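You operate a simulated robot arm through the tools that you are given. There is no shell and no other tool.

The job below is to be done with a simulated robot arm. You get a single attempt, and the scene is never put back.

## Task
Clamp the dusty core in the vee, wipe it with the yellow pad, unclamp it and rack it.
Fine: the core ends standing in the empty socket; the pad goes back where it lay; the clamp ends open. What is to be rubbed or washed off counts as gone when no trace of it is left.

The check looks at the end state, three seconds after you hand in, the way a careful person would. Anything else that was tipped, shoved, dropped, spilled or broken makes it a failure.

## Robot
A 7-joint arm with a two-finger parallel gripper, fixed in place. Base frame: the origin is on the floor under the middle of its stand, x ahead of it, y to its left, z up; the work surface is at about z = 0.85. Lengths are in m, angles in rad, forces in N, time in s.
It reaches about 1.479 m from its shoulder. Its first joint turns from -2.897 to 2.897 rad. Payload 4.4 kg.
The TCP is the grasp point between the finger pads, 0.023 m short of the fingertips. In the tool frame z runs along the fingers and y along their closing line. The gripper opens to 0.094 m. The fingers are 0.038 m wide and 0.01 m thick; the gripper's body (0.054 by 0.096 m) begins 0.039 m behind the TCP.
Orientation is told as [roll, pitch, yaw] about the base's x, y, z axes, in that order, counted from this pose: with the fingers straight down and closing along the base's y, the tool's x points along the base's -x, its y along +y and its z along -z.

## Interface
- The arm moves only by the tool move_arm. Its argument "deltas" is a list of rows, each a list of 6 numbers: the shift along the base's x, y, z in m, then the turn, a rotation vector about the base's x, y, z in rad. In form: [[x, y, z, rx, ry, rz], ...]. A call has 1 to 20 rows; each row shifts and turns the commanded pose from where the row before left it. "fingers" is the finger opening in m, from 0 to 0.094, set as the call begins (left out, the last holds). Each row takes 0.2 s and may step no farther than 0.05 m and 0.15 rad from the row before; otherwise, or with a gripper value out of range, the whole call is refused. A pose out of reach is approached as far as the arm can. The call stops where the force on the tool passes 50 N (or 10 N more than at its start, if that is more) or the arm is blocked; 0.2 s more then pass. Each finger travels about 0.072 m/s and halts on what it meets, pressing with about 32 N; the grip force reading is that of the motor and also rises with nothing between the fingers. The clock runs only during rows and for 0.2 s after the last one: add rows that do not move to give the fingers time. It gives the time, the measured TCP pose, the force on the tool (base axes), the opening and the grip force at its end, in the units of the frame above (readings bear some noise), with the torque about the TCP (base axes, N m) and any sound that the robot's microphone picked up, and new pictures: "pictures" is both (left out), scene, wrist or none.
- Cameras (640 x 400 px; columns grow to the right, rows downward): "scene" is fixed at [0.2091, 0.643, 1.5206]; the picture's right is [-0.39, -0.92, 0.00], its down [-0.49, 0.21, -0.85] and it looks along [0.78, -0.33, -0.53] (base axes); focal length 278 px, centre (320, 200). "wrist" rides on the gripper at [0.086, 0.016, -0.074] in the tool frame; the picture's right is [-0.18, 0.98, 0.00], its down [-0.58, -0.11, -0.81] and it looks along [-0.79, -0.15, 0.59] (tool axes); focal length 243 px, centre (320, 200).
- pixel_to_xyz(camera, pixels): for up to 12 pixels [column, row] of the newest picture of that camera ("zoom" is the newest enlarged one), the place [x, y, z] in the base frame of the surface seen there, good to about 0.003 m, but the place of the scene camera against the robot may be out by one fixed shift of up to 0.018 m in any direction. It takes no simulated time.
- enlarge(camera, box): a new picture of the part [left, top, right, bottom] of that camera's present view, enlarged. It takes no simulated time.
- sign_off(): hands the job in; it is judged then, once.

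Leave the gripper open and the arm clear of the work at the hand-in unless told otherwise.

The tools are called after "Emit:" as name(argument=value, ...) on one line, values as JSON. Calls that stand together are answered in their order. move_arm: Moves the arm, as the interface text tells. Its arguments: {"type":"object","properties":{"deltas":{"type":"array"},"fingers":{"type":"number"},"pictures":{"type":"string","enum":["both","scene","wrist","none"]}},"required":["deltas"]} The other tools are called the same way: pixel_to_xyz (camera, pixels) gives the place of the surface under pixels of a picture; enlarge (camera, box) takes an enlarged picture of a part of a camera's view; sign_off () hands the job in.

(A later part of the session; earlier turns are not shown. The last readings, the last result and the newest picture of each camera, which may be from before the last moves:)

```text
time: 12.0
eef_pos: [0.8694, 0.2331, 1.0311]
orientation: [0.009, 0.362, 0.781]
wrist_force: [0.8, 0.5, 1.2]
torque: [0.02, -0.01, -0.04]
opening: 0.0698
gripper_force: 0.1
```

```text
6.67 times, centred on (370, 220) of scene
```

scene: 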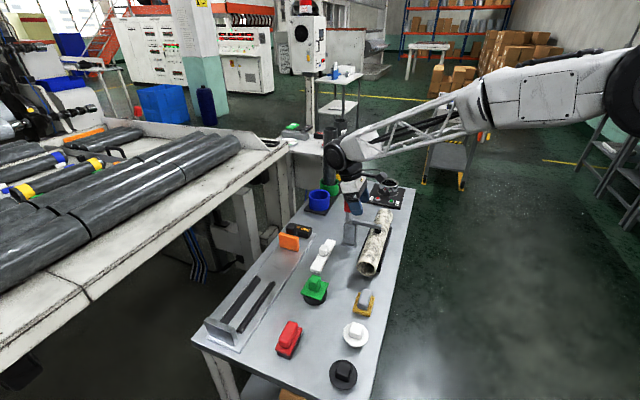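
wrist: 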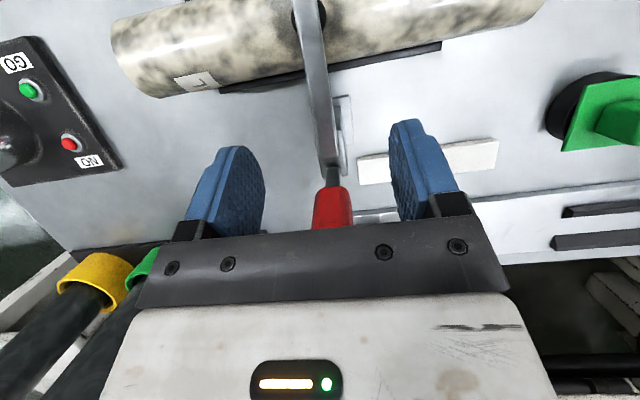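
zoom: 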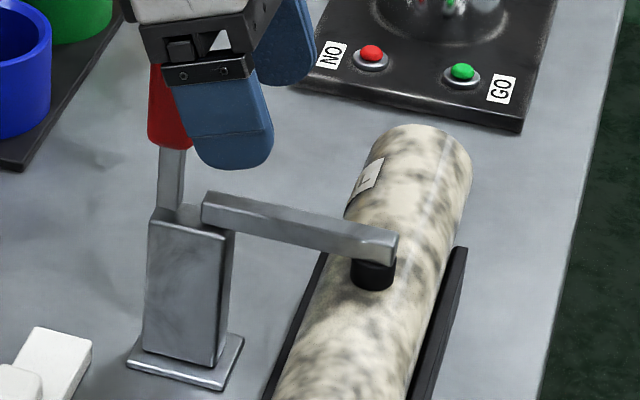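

The clamp holds on its own with the rubber on the core. Backing the gripper away upward along the tool axis, then levelling the tool and going toward the yellow pad.

Emit:
move_arm(deltas=[[0.0098, 0.01, 0.0374, 0, 0, 0], [0.0098, 0.01, 0.0374, 0, 0, 0], [0.005, 0.005, 0.045, 0, 0, 0], [0, 0, 0.045, 0.0853, -0.0844, 0], [-0.02, -0.01, 0.02, 0.0853, -0.0844, 0], [-0.03, 0, 0, 0.0853, -0.0844, 0], [-0.04, 0, 0, 0, 0, -0.14], [-0.04, 0, 0, 0, 0, -0.14]], fingers=0.094)

```text
time: 13.8
eef_pos: [0.7645, 0.2474, 1.2152]
orientation: [0.012, 0.001, 0.499]
wrist_force: [0.0, -0.2, -0.3]
torque: [-0.03, -0.02, 0.02]
opening: 0.0936
gripper_force: 0.1
```

scene: 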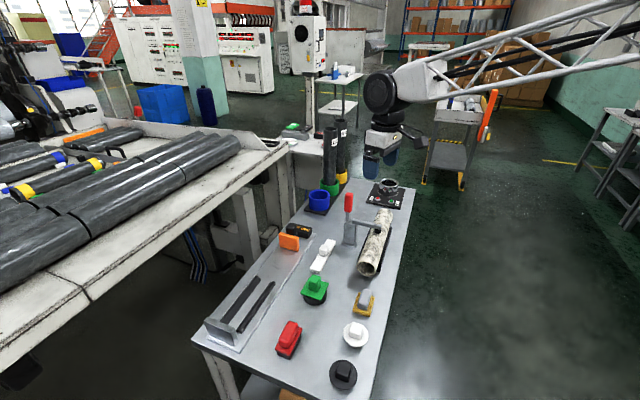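
wrist: 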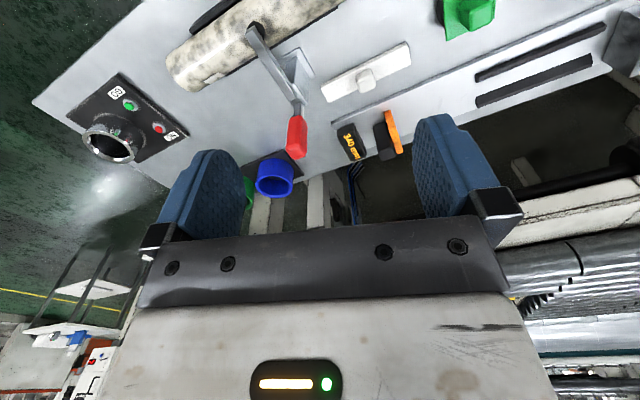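

Clamp stands closed with the handle upright. Now I go to a viewing pose for the yellow pad, yawing to about -0.78 rad so the tool lines up with the core and pad.

Emit:
move_arm(deltas=[[-0.0245, 0.0183, -0.0165, 0, 0, -0.128], [-0.0245, 0.0183, -0.0165, 0, 0, -0.128], [-0.0245, 0.0183, -0.0165, 0, 0, -0.128], [-0.0245, 0.0183, -0.0165, 0, 0, -0.128], [-0.0245, 0.0183, -0.0165, 0, 0, -0.128], [-0.0245, 0.0183, -0.0165, 0, 0, -0.128], [-0.0245, 0.0183, -0.0165, 0, 0, -0.128], [-0.0245, 0.0183, -0.0165, 0, 0, -0.128], [-0.0245, 0.0183, -0.0165, 0, 0, -0.128], [-0.0245, 0.0183, -0.0165, 0, 0, -0.128]])

```text
time: 16.0
eef_pos: [0.5184, 0.4305, 1.0511]
orientation: [0.011, 0.0, -0.781]
wrist_force: [0.3, 0.0, 0.7]
torque: [0.01, 0.01, -0.02]
opening: 0.0941
gripper_force: 0.0
```

scene: 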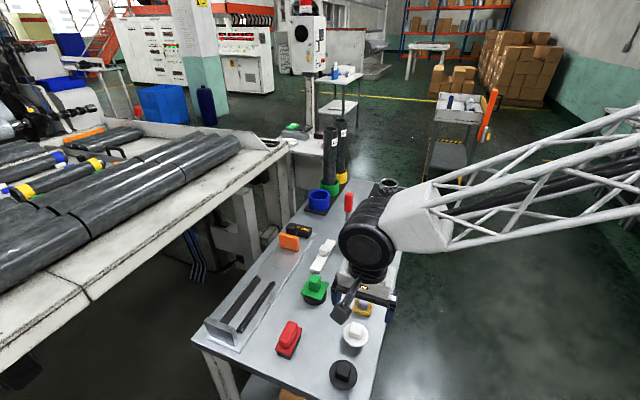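
wrist: 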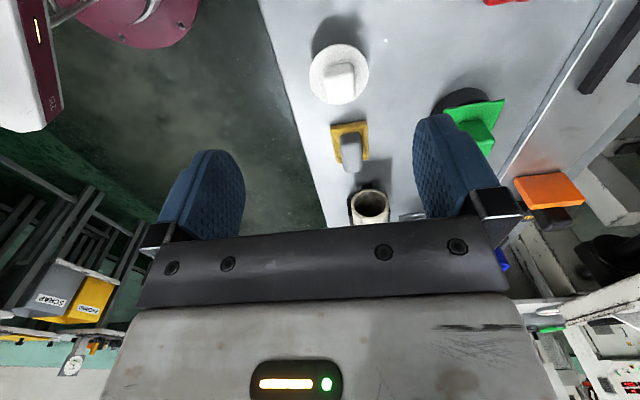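

The pad is at wrist (350,145). Enlarging and measuring its corners and handle.

Emit:
enlarge(camera="wrist", box=[300, 100, 420, 180])

Emit:
pixel_to_xyz(camera="zoom", pixels=[[180, 130], [360, 120], [375, 295], [225, 300], [290, 130], [210, 200], [290, 185], [255, 170], [260, 230], [290, 270], [330, 170], [305, 330]])

```text
5.00 times, centred on (360, 140) of wrist
```

zoom: 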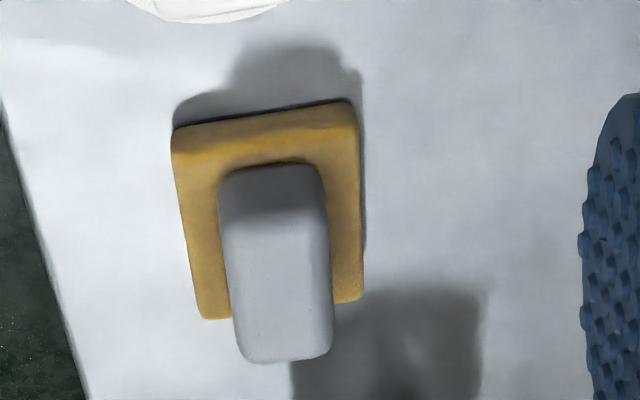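

```text
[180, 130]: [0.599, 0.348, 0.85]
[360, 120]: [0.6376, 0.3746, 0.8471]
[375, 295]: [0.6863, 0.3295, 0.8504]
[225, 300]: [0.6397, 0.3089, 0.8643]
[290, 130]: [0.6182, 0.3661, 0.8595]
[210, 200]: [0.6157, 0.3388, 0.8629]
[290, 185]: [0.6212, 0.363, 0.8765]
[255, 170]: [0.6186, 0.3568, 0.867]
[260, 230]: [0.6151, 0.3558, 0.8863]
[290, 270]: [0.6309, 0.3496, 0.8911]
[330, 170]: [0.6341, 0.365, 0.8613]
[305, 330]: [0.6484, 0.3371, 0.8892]
```

I'll query pad corners slightly inside the edges, and handle edges, to get its exact pose.

Emit:
pixel_to_xyz(camera="zoom", pixels=[[182, 152], [347, 125], [208, 310], [355, 290], [265, 140], [193, 230], [355, 200], [240, 250], [320, 240], [250, 350], [325, 345], [285, 300]])

Emit:
pixel_to_xyz(camera="zoom", pixels=[[178, 150], [180, 170], [186, 200], [190, 240], [197, 270], [203, 300], [352, 130], [356, 160], [358, 190], [358, 230], [359, 260], [359, 285]])

Emit:
pixel_to_xyz(camera="zoom", pixels=[[190, 145], [230, 138], [270, 132], [310, 126], [340, 120], [232, 230], [235, 270], [240, 310], [322, 230], [326, 270], [328, 310], [285, 352]])

```text
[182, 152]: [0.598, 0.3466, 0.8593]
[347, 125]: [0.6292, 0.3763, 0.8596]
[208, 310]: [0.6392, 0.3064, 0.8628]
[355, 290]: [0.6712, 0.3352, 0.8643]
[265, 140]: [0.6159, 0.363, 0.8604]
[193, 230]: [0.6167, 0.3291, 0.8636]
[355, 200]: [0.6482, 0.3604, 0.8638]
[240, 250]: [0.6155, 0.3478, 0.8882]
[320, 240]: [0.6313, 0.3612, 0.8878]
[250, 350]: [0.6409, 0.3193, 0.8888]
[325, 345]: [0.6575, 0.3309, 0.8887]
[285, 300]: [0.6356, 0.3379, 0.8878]
```

```text
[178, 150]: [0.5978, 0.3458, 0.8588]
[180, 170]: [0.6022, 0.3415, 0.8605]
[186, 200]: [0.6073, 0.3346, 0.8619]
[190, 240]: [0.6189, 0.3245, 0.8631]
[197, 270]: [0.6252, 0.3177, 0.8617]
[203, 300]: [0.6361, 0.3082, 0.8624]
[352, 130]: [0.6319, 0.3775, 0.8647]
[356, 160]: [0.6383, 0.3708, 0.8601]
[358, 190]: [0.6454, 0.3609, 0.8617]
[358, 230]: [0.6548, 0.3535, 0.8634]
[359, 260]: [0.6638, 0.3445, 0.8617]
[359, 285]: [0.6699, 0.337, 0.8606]
```

```text
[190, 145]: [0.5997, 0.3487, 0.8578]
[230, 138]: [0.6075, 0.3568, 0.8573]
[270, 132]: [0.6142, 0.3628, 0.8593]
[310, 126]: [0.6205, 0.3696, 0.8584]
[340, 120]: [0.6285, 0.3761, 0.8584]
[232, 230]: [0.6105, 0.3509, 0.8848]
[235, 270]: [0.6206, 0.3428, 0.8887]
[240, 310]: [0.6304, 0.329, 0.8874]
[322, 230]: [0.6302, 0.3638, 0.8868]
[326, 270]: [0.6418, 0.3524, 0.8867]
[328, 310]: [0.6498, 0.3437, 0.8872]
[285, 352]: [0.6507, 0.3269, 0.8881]
```

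The pad's axes line up with the core (≈-45.6°); pad is about 62×47×12 mm, centre (0.6352,0.3417), handle 27 mm wide, top z≈0.889. I'll move above it with the yaw trimmed, then check before descending.

Emit:
move_arm(deltas=[[0.0292, -0.0222, -0.025, -0.0078, 0.0077, -0.015], [0.0292, -0.0222, -0.025, 0, 0, 0], [0.0292, -0.0222, -0.025, 0, 0, 0], [0.0292, -0.0222, -0.025, 0, 0, 0]], fingers=0.07)

```text
time: 17.0
eef_pos: [0.6357, 0.3426, 0.951]
orientation: [0.001, 0.002, -0.793]
wrist_force: [-0.5, -0.7, 0.3]
torque: [0.03, 0.0, 0.0]
opening: 0.0701
gripper_force: 0.0
```

scene: 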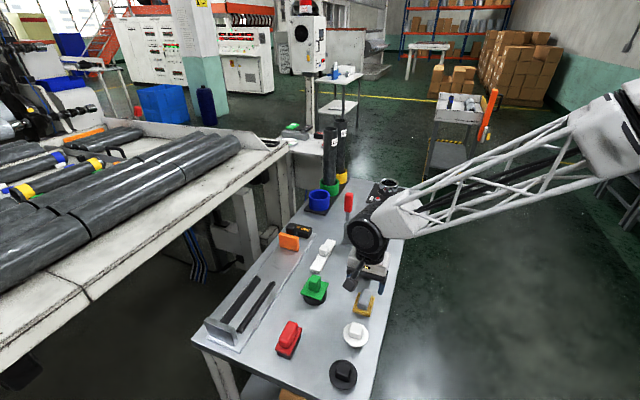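
wrist: 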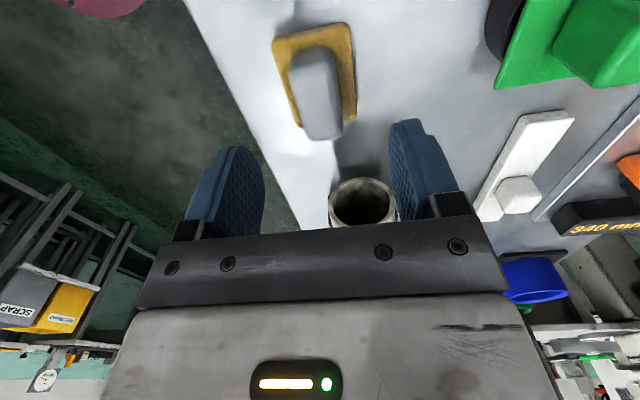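

Pad is centred between the fingers laterally (315,80). I'll check the nearby green pad's distance and the pad handle once more.

Emit:
pixel_to_xyz(camera="wrist", pixels=[[500, 85], [555, 45], [515, 20], [305, 60], [325, 60], [316, 125], [300, 95], [338, 90], [278, 45], [350, 30], [298, 122], [353, 112]])

```text
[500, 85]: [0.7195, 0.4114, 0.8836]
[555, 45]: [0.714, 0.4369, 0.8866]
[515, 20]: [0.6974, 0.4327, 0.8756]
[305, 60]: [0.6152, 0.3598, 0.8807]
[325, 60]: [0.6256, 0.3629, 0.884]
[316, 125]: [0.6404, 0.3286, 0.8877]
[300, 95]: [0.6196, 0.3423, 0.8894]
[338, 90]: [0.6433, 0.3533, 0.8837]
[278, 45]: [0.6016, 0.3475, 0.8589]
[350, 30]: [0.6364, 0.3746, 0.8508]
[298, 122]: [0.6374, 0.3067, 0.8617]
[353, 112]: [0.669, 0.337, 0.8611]
```

Handle centred at n≈0.694, matches the TCP; green pad is well clear. Descending to z=0.887 (fingertips just above the yellow foam).

Emit:
move_arm(deltas=[[0, 0, -0.032, 0, 0, 0], [0, 0, -0.0315, 0, 0, 0]], pictures="wrist")

```text
time: 17.6
eef_pos: [0.637, 0.3419, 0.8865]
orientation: [0.002, 0.0, -0.796]
wrist_force: [0.1, -0.9, 0.0]
torque: [0.0, 0.05, -0.02]
opening: 0.07
gripper_force: 0.0
```

wrist: 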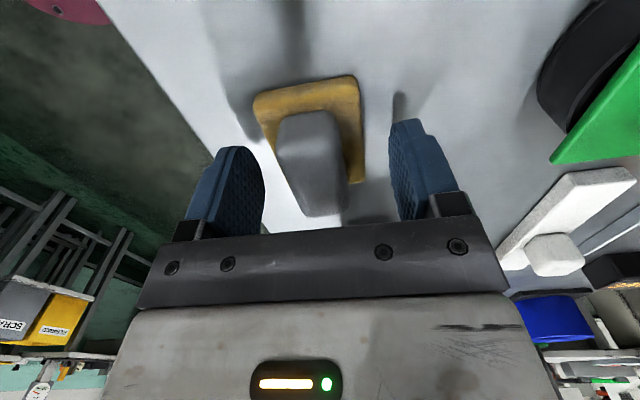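

The handle is straddled. Closing the fingers on it.

Emit:
move_arm(deltas=[[0, 0, 0, 0, 0, 0], [0, 0, 0, 0, 0, 0], [0, 0, 0, 0, 0, 0], [0, 0, 0, 0, 0, 0]], fingers=0.0, pictures="wrist")

```text
time: 18.6
eef_pos: [0.637, 0.3424, 0.8873]
orientation: [-0.001, -0.001, -0.796]
wrist_force: [-0.2, 1.0, 0.4]
torque: [0.0, -0.03, 0.05]
opening: 0.0273
gripper_force: 32.6
```

wrist: 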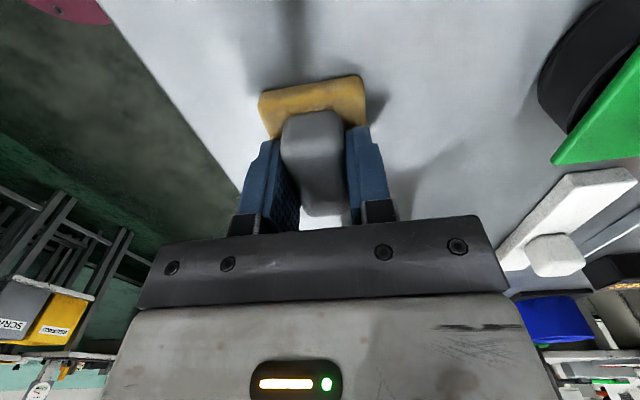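

Gripped at 0.0273. It looks like the pad shifted a couple of mm toward +n when gripped; I'll measure it now so I can put it back exactly.

Emit:
enlarge(camera="wrist", box=[230, 60, 390, 160])

Emit:
pixel_to_xyz(camera="wrist", pixels=[[264, 100], [268, 115], [272, 128], [358, 82], [362, 95], [365, 115], [280, 94], [300, 90], [320, 86], [340, 82]])

```text
4.00 times, centred on (310, 110) of wrist
```

zoom: 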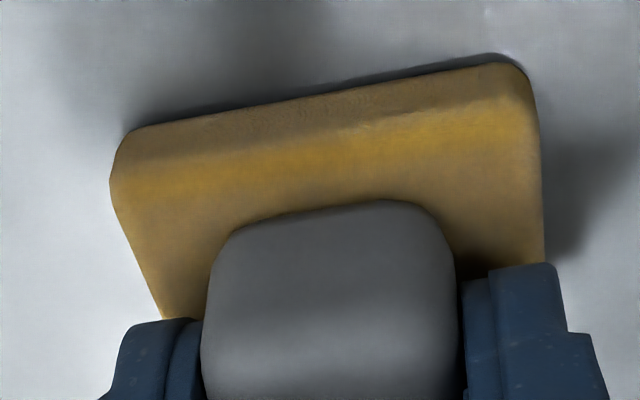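

```text
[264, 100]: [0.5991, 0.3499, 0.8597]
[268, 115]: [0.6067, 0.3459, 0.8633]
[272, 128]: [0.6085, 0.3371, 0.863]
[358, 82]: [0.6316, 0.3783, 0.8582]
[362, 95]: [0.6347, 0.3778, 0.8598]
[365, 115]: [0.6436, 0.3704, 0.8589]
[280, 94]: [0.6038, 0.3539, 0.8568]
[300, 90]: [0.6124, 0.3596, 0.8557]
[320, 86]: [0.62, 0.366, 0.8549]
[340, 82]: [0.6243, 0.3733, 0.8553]
```

Pad moved about 2 mm in +n; I'll compensate on return (target TCP about (0.6356,0.3410)). Now lifting the pad and moving above the core's near end.

Emit:
move_arm(deltas=[[0, 0, 0.05, 0, 0, 0], [0, 0, 0.05, 0, 0, 0], [0.0357, -0.027, 0.005, 0, 0, 0], [0.0357, -0.027, 0.005, 0, 0, 0], [0.0357, -0.027, 0.003, 0, 0, 0]])

Emit:
enlarge(camera="scene", box=[320, 190, 420, 290])

```text
time: 19.8
eef_pos: [0.744, 0.2623, 0.9998]
orientation: [0.0, 0.0, -0.794]
wrist_force: [0.5, -0.3, -0.2]
torque: [0.02, 0.03, 0.04]
opening: 0.0272
gripper_force: 31.9
```

scene: 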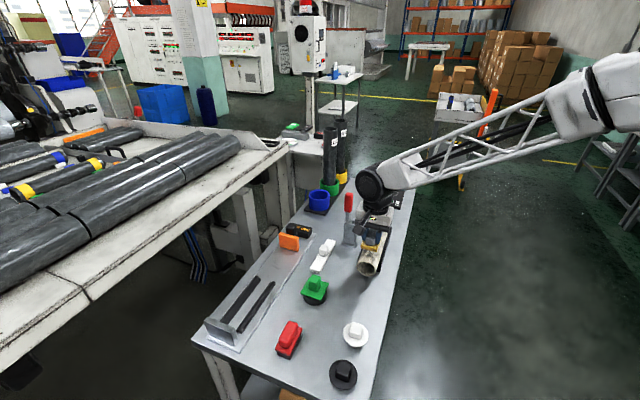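
wrist: 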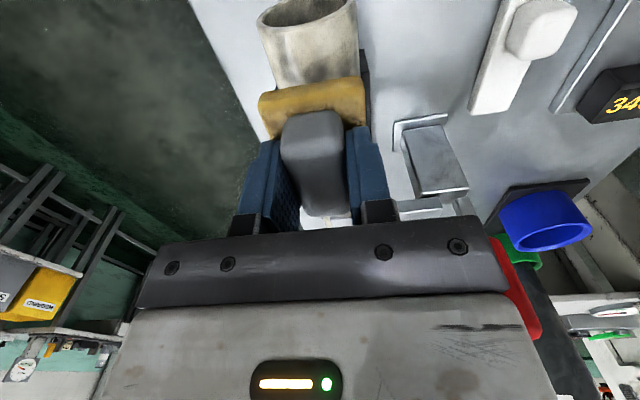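

```text
4.00 times, centred on (370, 240) of scene
```

zoom: 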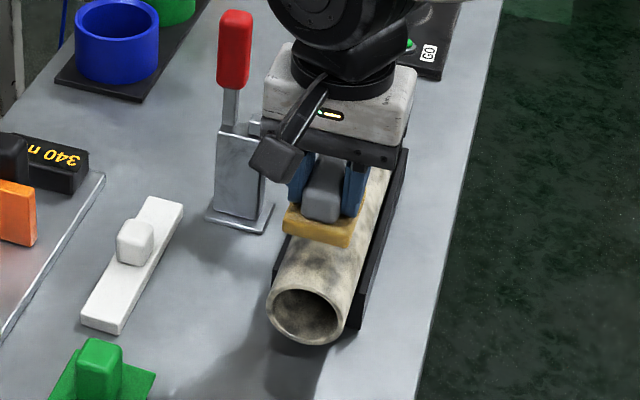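

The pad hovers over the near end of the core, well aligned. Lowering to light contact (expected at TCP z≈0.966).

Emit:
move_arm(deltas=[[0, 0, -0.03, 0, 0, 0], [0, 0, -0.003, 0, 0, 0]], pictures="none")

Emit:
move_arm(deltas=[[0, 0, -0.001, 0, 0, 0]], pictures="none")

```text
time: 20.4
eef_pos: [0.7437, 0.2613, 0.968]
orientation: [0.001, 0.0, -0.795]
wrist_force: [-0.2, -1.1, 7.0]
torque: [0.04, 0.07, -0.02]
opening: 0.0271
gripper_force: 31.6
```

```text
time: 20.8
eef_pos: [0.7439, 0.262, 0.9686]
orientation: [0.002, 0.001, -0.793]
wrist_force: [1.4, 1.2, 21.1]
torque: [0.03, 0.03, 0.01]
opening: 0.0272
gripper_force: 32.6
```

Contact made: 21 N at commanded z≈0.966. I'll ease off slightly and make a first test stroke along the core, then lift and look at what has been cleaned.

Emit:
move_arm(deltas=[[0.0128, -0.0131, 0.0006, 0, 0, 0], [0.0128, -0.0131, 0, 0, 0, 0], [0.0128, -0.0131, 0, 0, 0, 0]], pictures="both")

Emit:
enlarge(camera="scene", box=[320, 190, 420, 290])

```text
time: 21.6
eef_pos: [0.7808, 0.2222, 0.9673]
orientation: [0.001, 0.001, -0.793]
wrist_force: [-11.4, 13.2, 35.8]
torque: [0.36, 0.28, -0.02]
opening: 0.0268
gripper_force: 32.1
```

scene: 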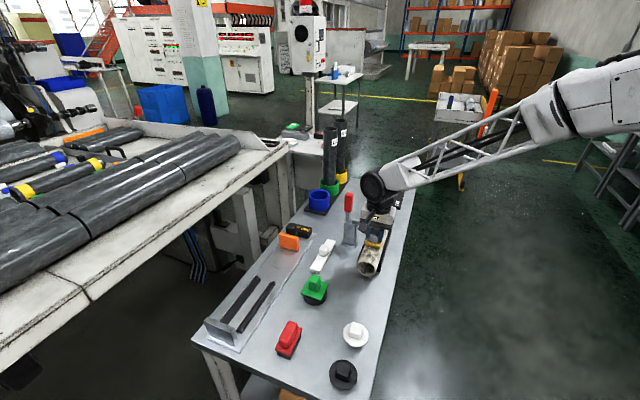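
wrist: 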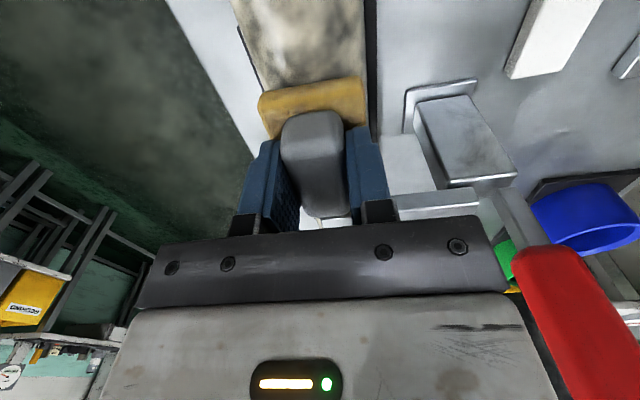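

```text
4.00 times, centred on (370, 240) of scene
```

zoom: 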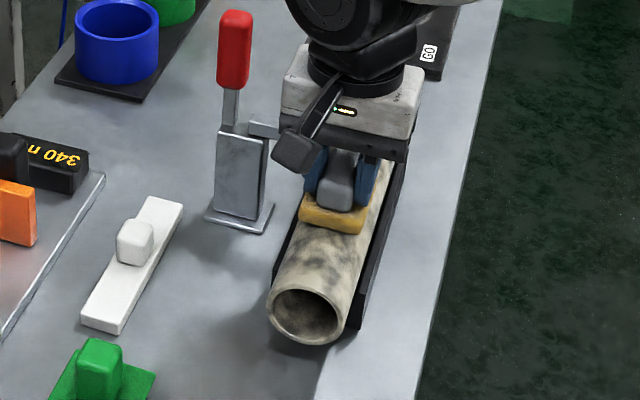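

Force is 36 N down, 17 N drag. Let me look closely at whether dust has come off behind the pad.

Emit:
enlarge(camera="wrist", box=[220, 0, 400, 110])

Emit:
enlarge(camera="scene", box=[350, 220, 410, 280])

```text
3.56 times, centred on (310, 55) of wrist
```

zoom: 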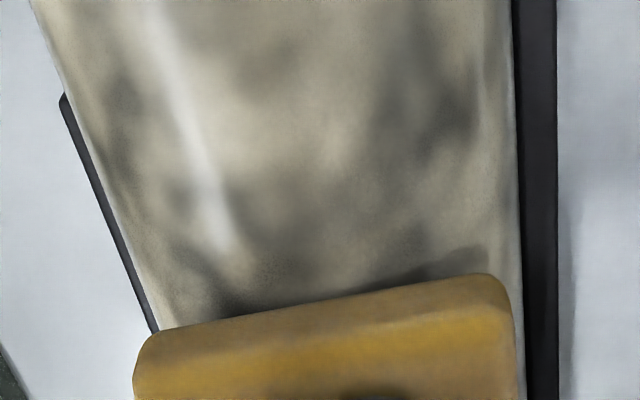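

```text
6.67 times, centred on (380, 250) of scene
```

zoom: 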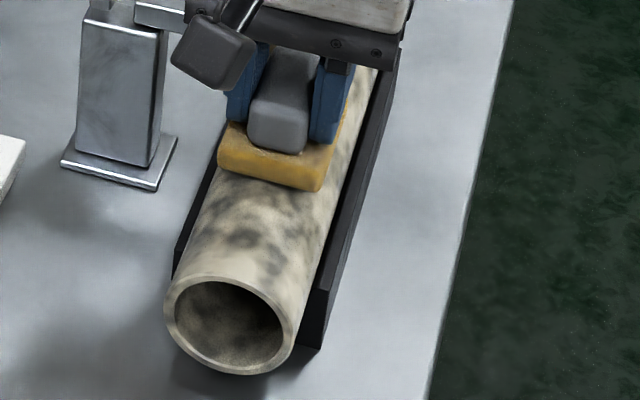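

Not obviously cleaner after one pass. I'll ease the pressure about 1 mm and make several back-and-forth strokes over d≈0.31–0.39, then compare.

Emit:
move_arm(deltas=[[-0.014, 0.0143, 0.001, 0, 0, 0], [-0.014, 0.0143, 0, 0, 0, 0], [-0.014, 0.0143, 0, 0, 0, 0], [-0.014, 0.0143, 0, 0, 0, 0], [0.014, -0.0143, 0, 0, 0, 0], [0.014, -0.0143, 0, 0, 0, 0], [0.014, -0.0143, 0, 0, 0, 0], [0.014, -0.0143, 0, 0, 0, 0], [-0.014, 0.0143, 0, 0, 0, 0], [-0.014, 0.0143, 0, 0, 0, 0], [-0.014, 0.0143, 0, 0, 0, 0], [-0.014, 0.0143, 0, 0, 0, 0]], pictures="both")

Emit:
enlarge(camera="wrist", box=[220, 0, 400, 110])

Emit:
enlarge(camera="scene", box=[340, 210, 420, 280])

```text
time: 24.2
eef_pos: [0.7256, 0.279, 0.9664]
orientation: [-0.001, -0.002, -0.794]
wrist_force: [2.0, -4.2, 9.5]
torque: [-0.19, -0.18, 0.04]
opening: 0.0271
gripper_force: 31.8
```

scene: 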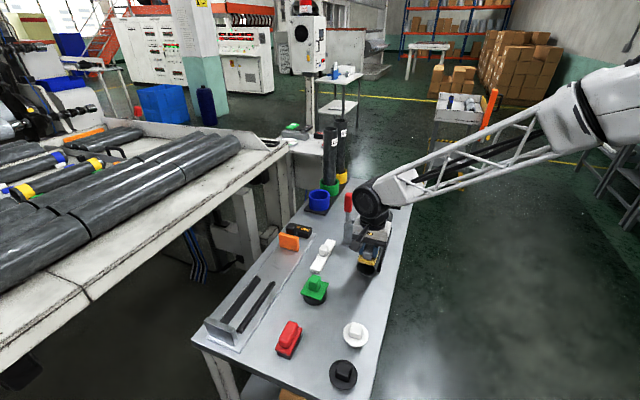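
wrist: 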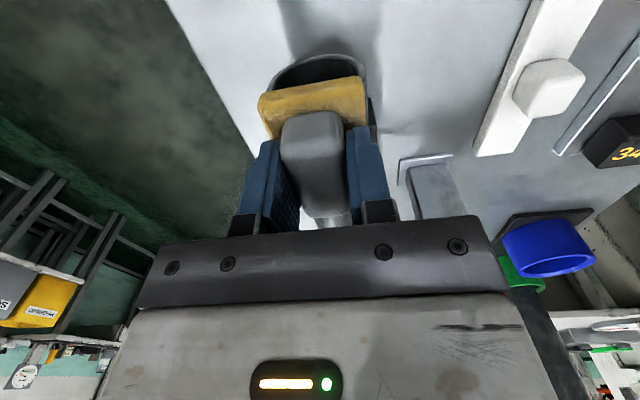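

```text
3.56 times, centred on (310, 55) of wrist
```

zoom: 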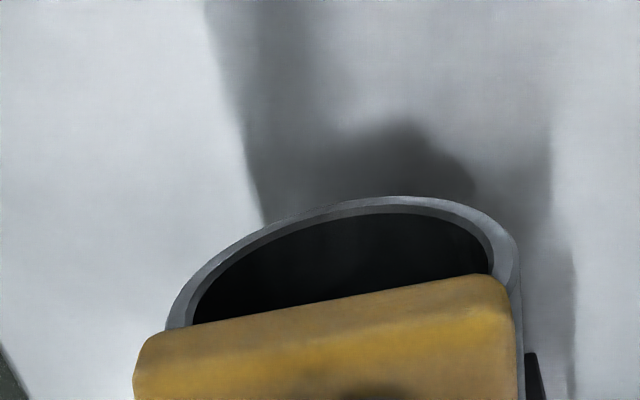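

```text
5.71 times, centred on (380, 245) of scene
```

zoom: 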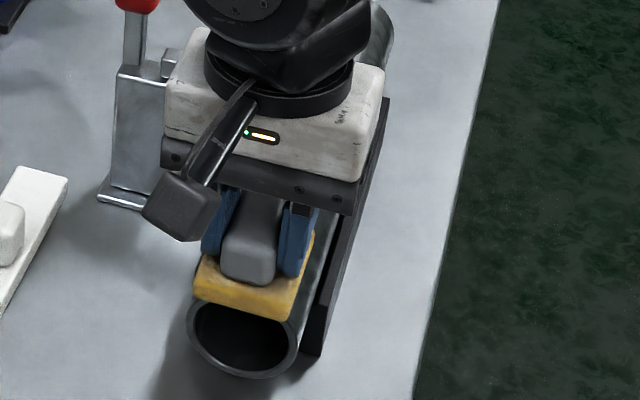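

The core's near end now appears dark and clean — the dust layer has come off. I'll lift the pad and look at the whole core.

Emit:
move_arm(deltas=[[0, 0, 0.03, 0, 0, 0], [-0.02, 0.0204, 0.04, 0, 0, 0], [-0.03, 0.0306, 0.02, 0, 0, 0]], pictures="both")

Emit:
enlarge(camera="wrist", box=[220, 60, 460, 220])

Emit:
enlarge(camera="scene", box=[330, 190, 420, 280])

```text
time: 25.0
eef_pos: [0.6752, 0.3302, 1.0583]
orientation: [-0.002, 0.001, -0.793]
wrist_force: [-0.1, -0.4, -0.5]
torque: [0.0, 0.0, -0.01]
opening: 0.0274
gripper_force: 32.3
```

scene: 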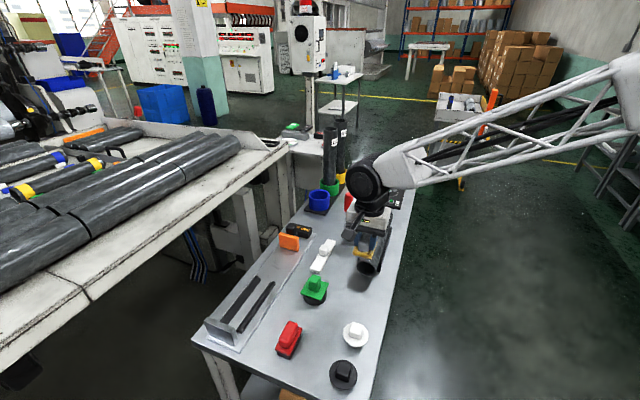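
wrist: 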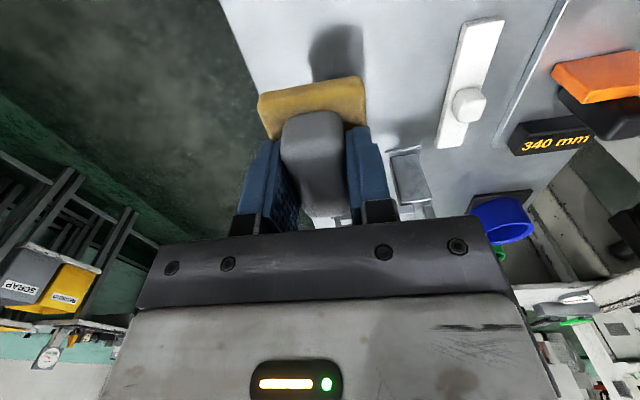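

```text
2.50 times, centred on (340, 140) of wrist
```

zoom: 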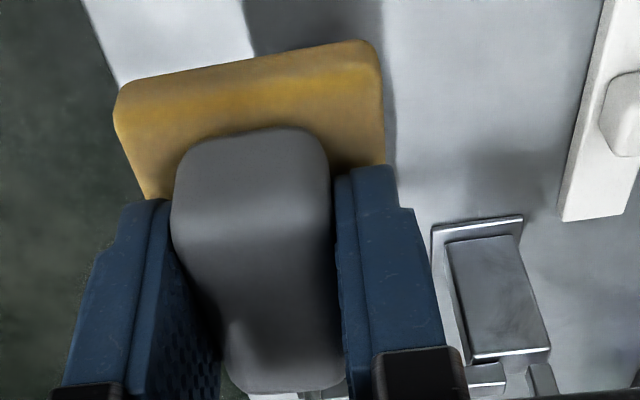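

```text
4.44 times, centred on (375, 235) of scene
```

zoom: 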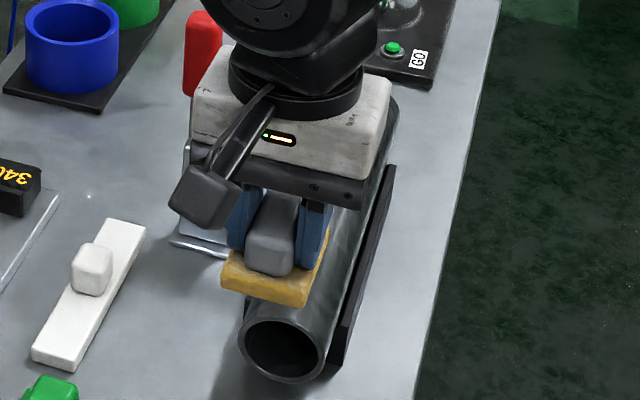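

What I can see of the core is clean dark grey. Before putting the pad back, I'll move the arm aside with the pad to view the entire core.

Emit:
move_arm(deltas=[[-0.02, -0.02, 0.04, 0, 0, 0], [-0.02, -0.02, 0.04, 0, 0, 0], [-0.02, -0.03, 0.035, 0, 0, 0], [-0.02, -0.03, 0.03, 0, 0, 0], [-0.02, -0.03, 0.03, 0, 0, 0], [-0.02, -0.03, 0.0, 0, 0, 0]], pictures="both")

Emit:
enlarge(camera="scene", box=[330, 190, 420, 280])

Emit:
enlarge(camera="scene", box=[360, 195, 410, 235])

```text
refused: row 3 steps farther than a row can; nothing moved
```

```text
4.44 times, centred on (375, 235) of scene
```

zoom: 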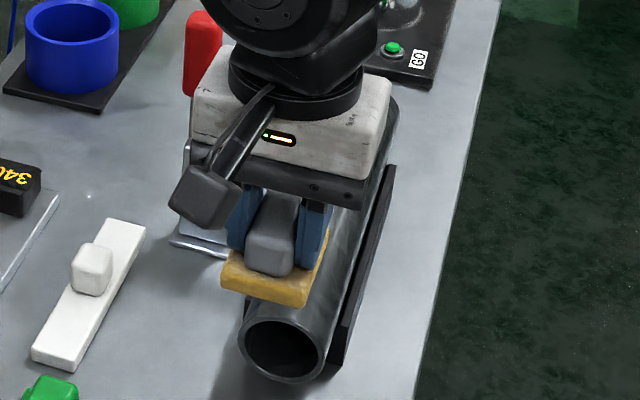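

```text
10.00 times, centred on (385, 215) of scene
```

zoom: 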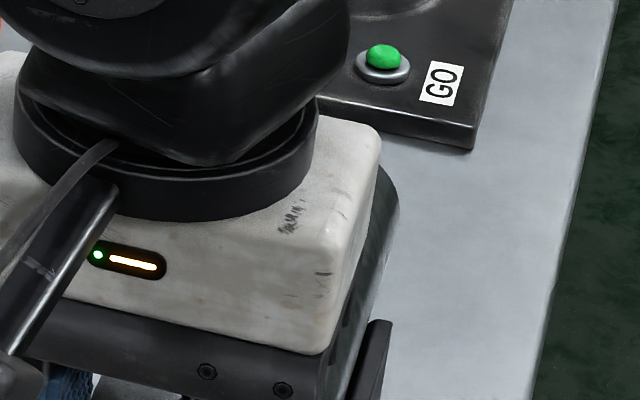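

One row was too long, so nothing moved. I'll repeat with smaller steps to clear the view.

Emit:
move_arm(deltas=[[-0.02, -0.02, 0.035, 0, 0, 0], [-0.02, -0.02, 0.035, 0, 0, 0], [-0.02, -0.025, 0.03, 0, 0, 0], [-0.02, -0.025, 0.03, 0, 0, 0], [-0.02, -0.025, 0.03, 0, 0, 0], [-0.02, -0.03, 0.02, 0, 0, 0]], pictures="both")

Emit:
enlarge(camera="scene", box=[330, 190, 420, 280])

Emit:
enlarge(camera="wrist", box=[240, 90, 440, 230])

```text
time: 26.4
eef_pos: [0.5541, 0.1839, 1.2372]
orientation: [-0.002, 0.002, -0.791]
wrist_force: [-0.4, -0.5, 0.1]
torque: [0.02, 0.03, 0.0]
opening: 0.0271
gripper_force: 31.9
```

scene: 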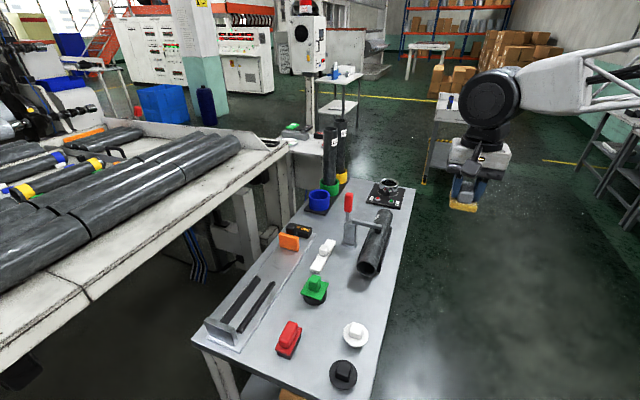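
wrist: 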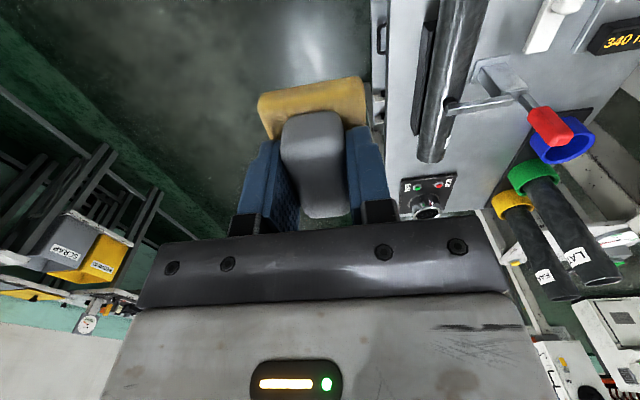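

```text
4.44 times, centred on (375, 235) of scene
```

zoom: 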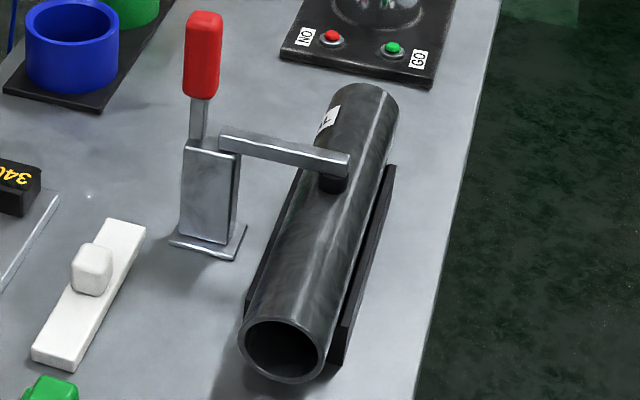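

```text
2.86 times, centred on (340, 160) of wrist
```

zoom: 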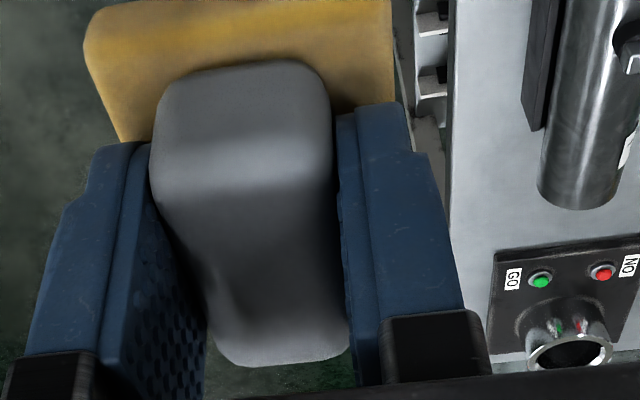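

The core is dark and looks clean. I'll enlarge more to check for faint traces, comparing with the racked cores.

Emit:
enlarge(camera="scene", box=[355, 235, 395, 278])

Emit:
enlarge(camera="scene", box=[365, 205, 400, 245])

Emit:
enlarge(camera="wrist", box=[400, 0, 500, 170])

Emit:
enlarge(camera="scene", box=[310, 120, 360, 210])

```text
9.30 times, centred on (375, 256) of scene
```

zoom: 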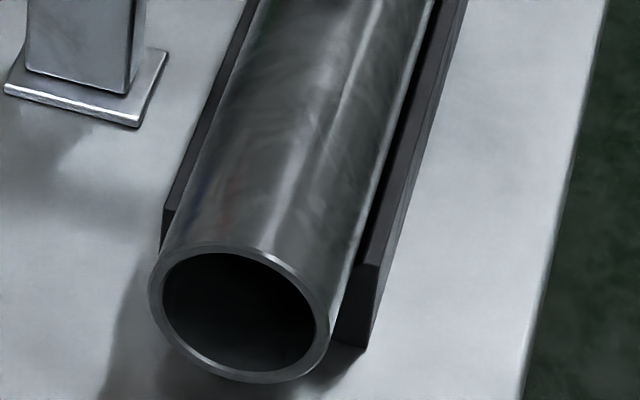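

```text
10.00 times, centred on (382, 225) of scene
```

zoom: 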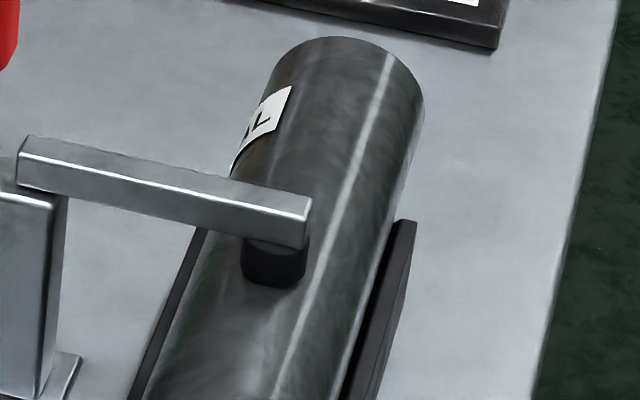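

```text
2.35 times, centred on (450, 85) of wrist
```

zoom: 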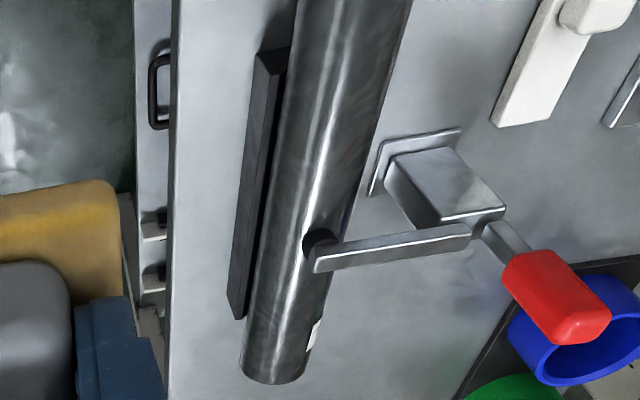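

```text
4.44 times, centred on (335, 165) of scene
```

zoom: 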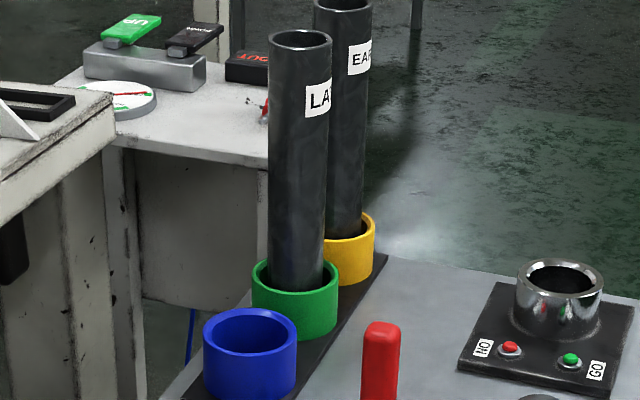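

No dust is visible anywhere; only a faint brushed sheen. To be certain no film is left, I'll do one more set of strokes and compare the look. Moving back above the near end of the core first.

Emit:
move_arm(deltas=[[0.0271, 0.0112, -0.0339, 0, 0, 0], [0.0271, 0.0112, -0.0339, 0, 0, 0], [0.0271, 0.0112, -0.0339, 0, 0, 0], [0.0271, 0.0112, -0.0339, 0, 0, 0], [0.0271, 0.0112, -0.0339, 0, 0, 0], [0.0271, 0.0112, -0.0339, 0, 0, 0], [0.0271, 0.0112, -0.0339, 0, 0, 0]], pictures="wrist")

```text
time: 28.0
eef_pos: [0.7451, 0.2643, 1.0014]
orientation: [0.0, 0.0, -0.795]
wrist_force: [0.6, -0.2, 0.1]
torque: [-0.02, 0.04, -0.01]
opening: 0.0272
gripper_force: 31.6
```

wrist: 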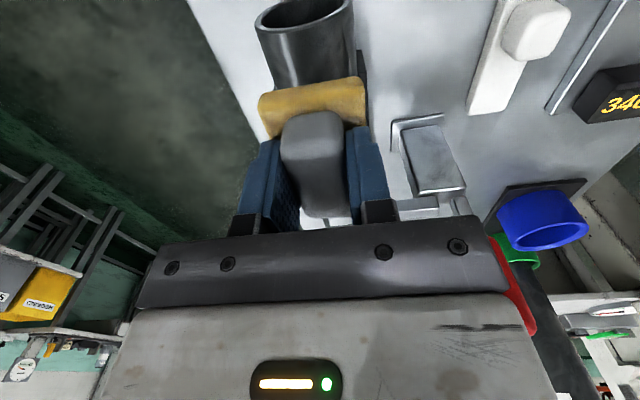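

Pad is above the core, aligned. Lowering to light contact again.

Emit:
move_arm(deltas=[[-0.001, -0.001, -0.03, 0, 0, 0], [0, 0, -0.0038, 0, 0, 0]], pictures="none")

```text
time: 28.6
eef_pos: [0.7444, 0.2624, 0.9672]
orientation: [0.002, 0.002, -0.794]
wrist_force: [-0.1, -0.6, 7.0]
torque: [0.04, 0.09, 0.02]
opening: 0.0273
gripper_force: 32.1
```

Light contact at 7 N. Stroking from d≈0.335 to 0.39 and back to 0.31 a few times with light pressure.

Emit:
move_arm(deltas=[[0.0128, -0.0131, -0.0003, 0, 0, 0], [0.0128, -0.0131, 0, 0, 0, 0], [0.0128, -0.0131, 0, 0, 0, 0], [-0.014, 0.0143, 0, 0, 0, 0], [-0.014, 0.0143, 0, 0, 0, 0], [-0.014, 0.0143, 0, 0, 0, 0], [-0.014, 0.0143, 0, 0, 0, 0], [0.014, -0.0143, 0, 0, 0, 0], [0.014, -0.0143, 0, 0, 0, 0], [0.014, -0.0143, 0, 0, 0, 0], [0.014, -0.0143, 0, 0, 0, 0], [-0.014, 0.0143, 0, 0, 0, 0], [-0.014, 0.0143, 0, 0, 0, 0], [-0.014, 0.0143, 0, 0, 0, 0], [-0.014, 0.0143, 0, 0, 0, 0]], pictures="none")

```text
time: 31.8
eef_pos: [0.7264, 0.2795, 0.9672]
orientation: [-0.001, 0.0, -0.794]
wrist_force: [13.6, -14.9, 41.5]
torque: [-0.83, -0.66, 0.03]
opening: 0.027
gripper_force: 31.9
```

Lifting and moving the pad above its original spot, with pictures to check the core.

Emit:
move_arm(deltas=[[0, 0, 0.04, 0, 0, 0], [-0.0303, 0.0205, 0.01, 0, 0, 0], [-0.0303, 0.0205, 0, 0, 0, 0], [-0.0302, 0.0205, -0.02, 0, 0, 0]], pictures="both")

Emit:
enlarge(camera="scene", box=[355, 235, 395, 278])

Emit:
enlarge(camera="scene", box=[330, 190, 420, 280])

```text
time: 32.8
eef_pos: [0.637, 0.342, 0.9959]
orientation: [0.0, -0.001, -0.793]
wrist_force: [0.0, 0.3, -0.7]
torque: [-0.01, 0.01, 0.01]
opening: 0.027
gripper_force: 31.6
```

scene: 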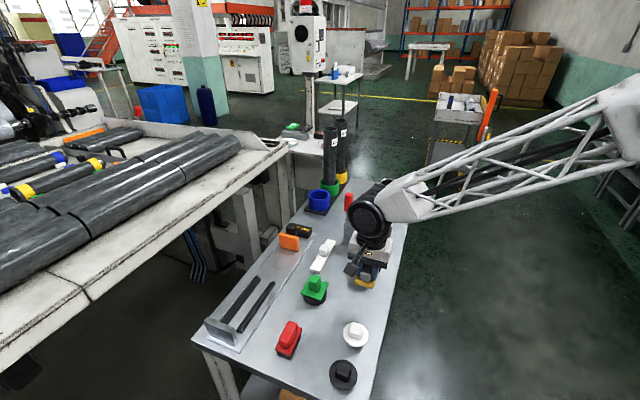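
wrist: 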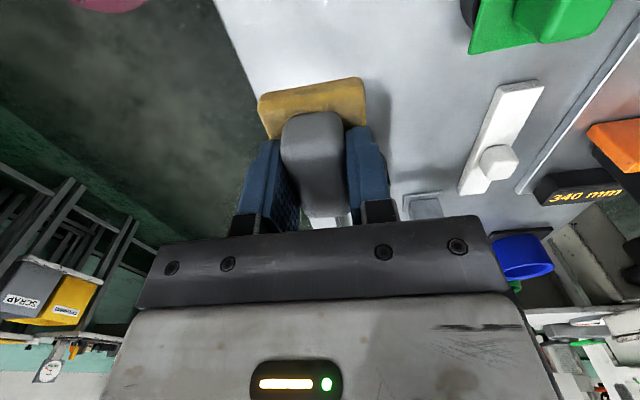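

```text
9.30 times, centred on (375, 256) of scene
```

zoom: 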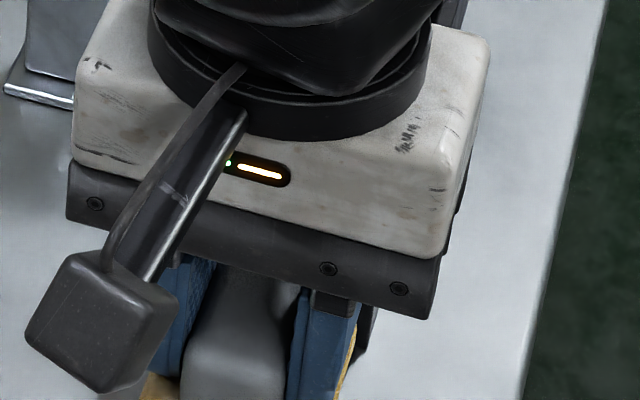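

```text
4.44 times, centred on (375, 235) of scene
```

zoom: 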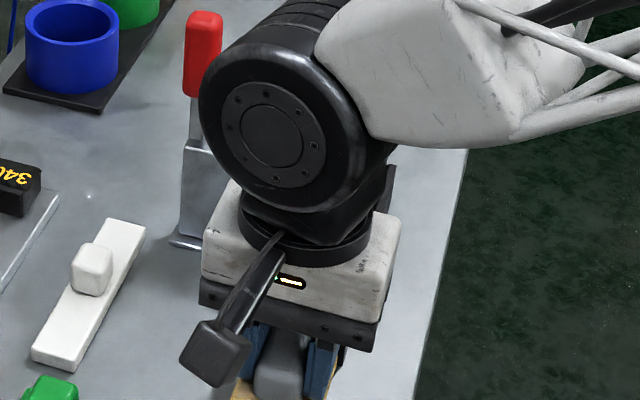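

The pad hasn't slipped in the grip (its edge still at (258,95)–(362,75)). Lowering it to its original place, trimmed by -2 mm in n.

Emit:
move_arm(deltas=[[-0.0014, -0.001, -0.035, 0, 0, 0], [0, 0, -0.035, 0, 0, 0], [0, 0, -0.035, 0, 0, 0]], pictures="wrist")

Emit:
move_arm(deltas=[[0, 0, -0.0025, 0, 0, 0]], pictures="none")

```text
time: 33.6
eef_pos: [0.6341, 0.3418, 0.8912]
orientation: [-0.002, 0.0, -0.796]
wrist_force: [-0.9, 0.4, -0.3]
torque: [0.03, 0.03, 0.04]
opening: 0.0272
gripper_force: 31.8
```

wrist: 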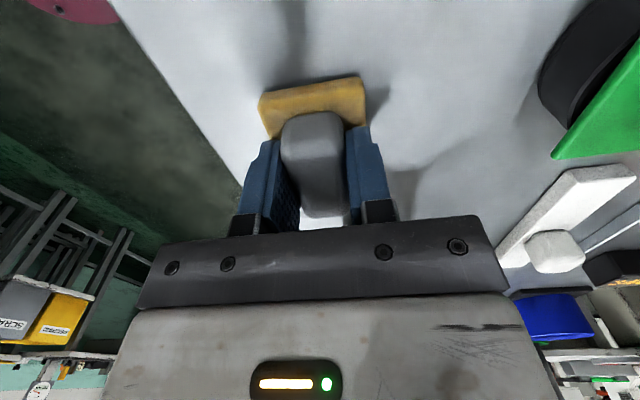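

```text
time: 34.0
eef_pos: [0.6339, 0.3409, 0.8885]
orientation: [0.0, 0.001, -0.794]
wrist_force: [0.5, 0.8, -1.7]
torque: [-0.01, 0.03, 0.01]
opening: 0.0271
gripper_force: 31.6
```

Still ~1 mm above contact. Small trim (+1 mm x) and final lowering until it just touches.

Emit:
move_arm(deltas=[[0.001, 0.0003, -0.0008, 0, 0, 0]], pictures="none")

Emit:
move_arm(deltas=[[0, 0, -0.0006, 0, 0, 0]], pictures="none")

```text
time: 34.4
eef_pos: [0.6356, 0.3409, 0.8889]
orientation: [0.001, -0.001, -0.793]
wrist_force: [-0.1, 0.0, -0.4]
torque: [0.02, 0.03, -0.01]
opening: 0.0271
gripper_force: 31.6
```

```text
time: 34.8
eef_pos: [0.6356, 0.3413, 0.8872]
orientation: [0.0, -0.001, -0.795]
wrist_force: [0.5, -0.2, -0.8]
torque: [0.0, 0.02, -0.04]
opening: 0.027
gripper_force: 32.4
```

At z=0.8872, still no force — the pad is within a fraction of a millimetre of the table. One more tiny step, then open.

Emit:
move_arm(deltas=[[0, 0, -0.0006, 0, 0, 0]], pictures="none")

```text
time: 35.2
eef_pos: [0.6336, 0.3413, 0.8854]
orientation: [-0.001, 0.0, -0.793]
wrist_force: [-2.9, 0.1, 4.8]
torque: [0.01, 0.13, 0.01]
opening: 0.0273
gripper_force: 31.7
```

Light contact (5 N). Opening the fingers to release the pad.

Emit:
move_arm(deltas=[[0, 0, 0, 0, 0, 0], [0, 0, 0, 0, 0, 0], [0, 0, 0, 0, 0, 0]], fingers=0.07, pictures="wrist")

Emit:
move_arm(deltas=[[0, 0, 0.035, 0, 0, 0], [0, 0, 0.03, 0, 0, 0]], pictures="wrist")

```text
time: 36.0
eef_pos: [0.6361, 0.3406, 0.887]
orientation: [0.0, -0.001, -0.794]
wrist_force: [0.6, -0.1, -0.1]
torque: [-0.02, 0.0, -0.02]
opening: 0.0701
gripper_force: 0.1
```

wrist: 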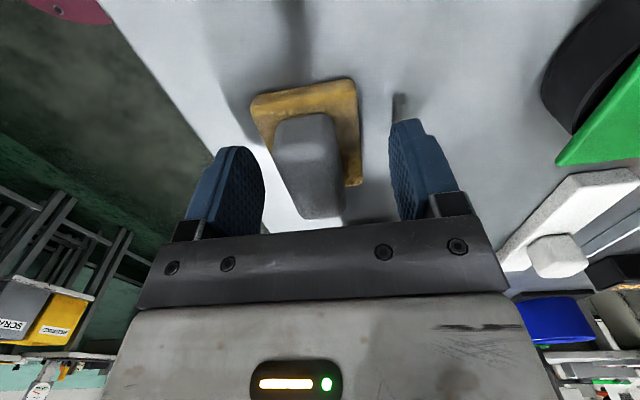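

```text
time: 36.6
eef_pos: [0.6358, 0.3423, 0.9519]
orientation: [-0.001, 0.002, -0.795]
wrist_force: [-0.5, 0.3, -0.8]
torque: [-0.01, -0.04, -0.03]
opening: 0.07
gripper_force: 0.1
```

wrist: 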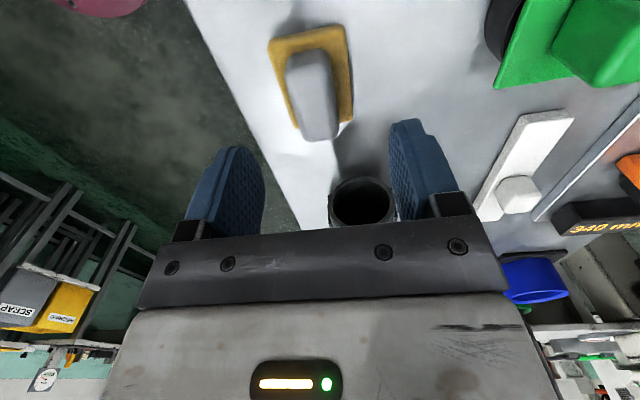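

Comparing with the pre-grasp view: the pad's corners were at (272,43)/(350,25), now (268,43)/(348,25) — about 2 mm toward -n. I'll measure to see if it matters.

Emit:
enlarge(camera="wrist", box=[250, 10, 370, 150])

Emit:
pixel_to_xyz(camera="wrist", pixels=[[272, 50], [276, 70], [284, 95], [293, 118], [346, 35], [349, 60], [351, 85], [350, 110], [295, 36], [320, 30], [297, 123], [349, 116]])

Emit:
pixel_to_xyz(camera="wrist", pixels=[[290, 75], [295, 95], [300, 115], [331, 70], [334, 90], [336, 110], [310, 130], [320, 132], [305, 60], [320, 60]])

```text
2.86 times, centred on (310, 80) of wrist
```

zoom: 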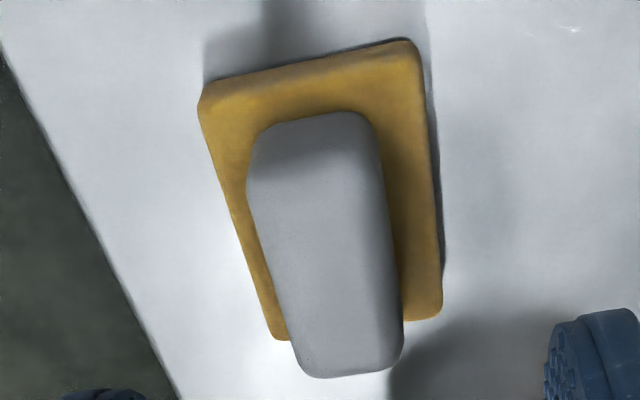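

```text
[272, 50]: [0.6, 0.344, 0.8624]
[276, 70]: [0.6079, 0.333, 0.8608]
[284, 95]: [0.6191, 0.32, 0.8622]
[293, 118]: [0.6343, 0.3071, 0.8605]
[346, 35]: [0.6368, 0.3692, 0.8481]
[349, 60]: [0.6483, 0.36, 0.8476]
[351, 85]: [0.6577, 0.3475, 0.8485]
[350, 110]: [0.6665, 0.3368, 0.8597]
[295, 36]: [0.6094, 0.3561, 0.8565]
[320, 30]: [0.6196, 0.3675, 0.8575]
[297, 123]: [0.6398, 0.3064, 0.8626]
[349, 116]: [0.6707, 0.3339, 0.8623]
```

```text
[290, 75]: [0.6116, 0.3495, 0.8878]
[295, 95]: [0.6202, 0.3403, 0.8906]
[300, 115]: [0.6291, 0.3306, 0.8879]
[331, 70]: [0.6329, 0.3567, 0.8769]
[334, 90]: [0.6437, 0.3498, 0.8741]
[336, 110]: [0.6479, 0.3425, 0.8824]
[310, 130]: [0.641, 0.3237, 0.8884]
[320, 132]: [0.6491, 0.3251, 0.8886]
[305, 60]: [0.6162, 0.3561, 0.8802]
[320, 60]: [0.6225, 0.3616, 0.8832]
```

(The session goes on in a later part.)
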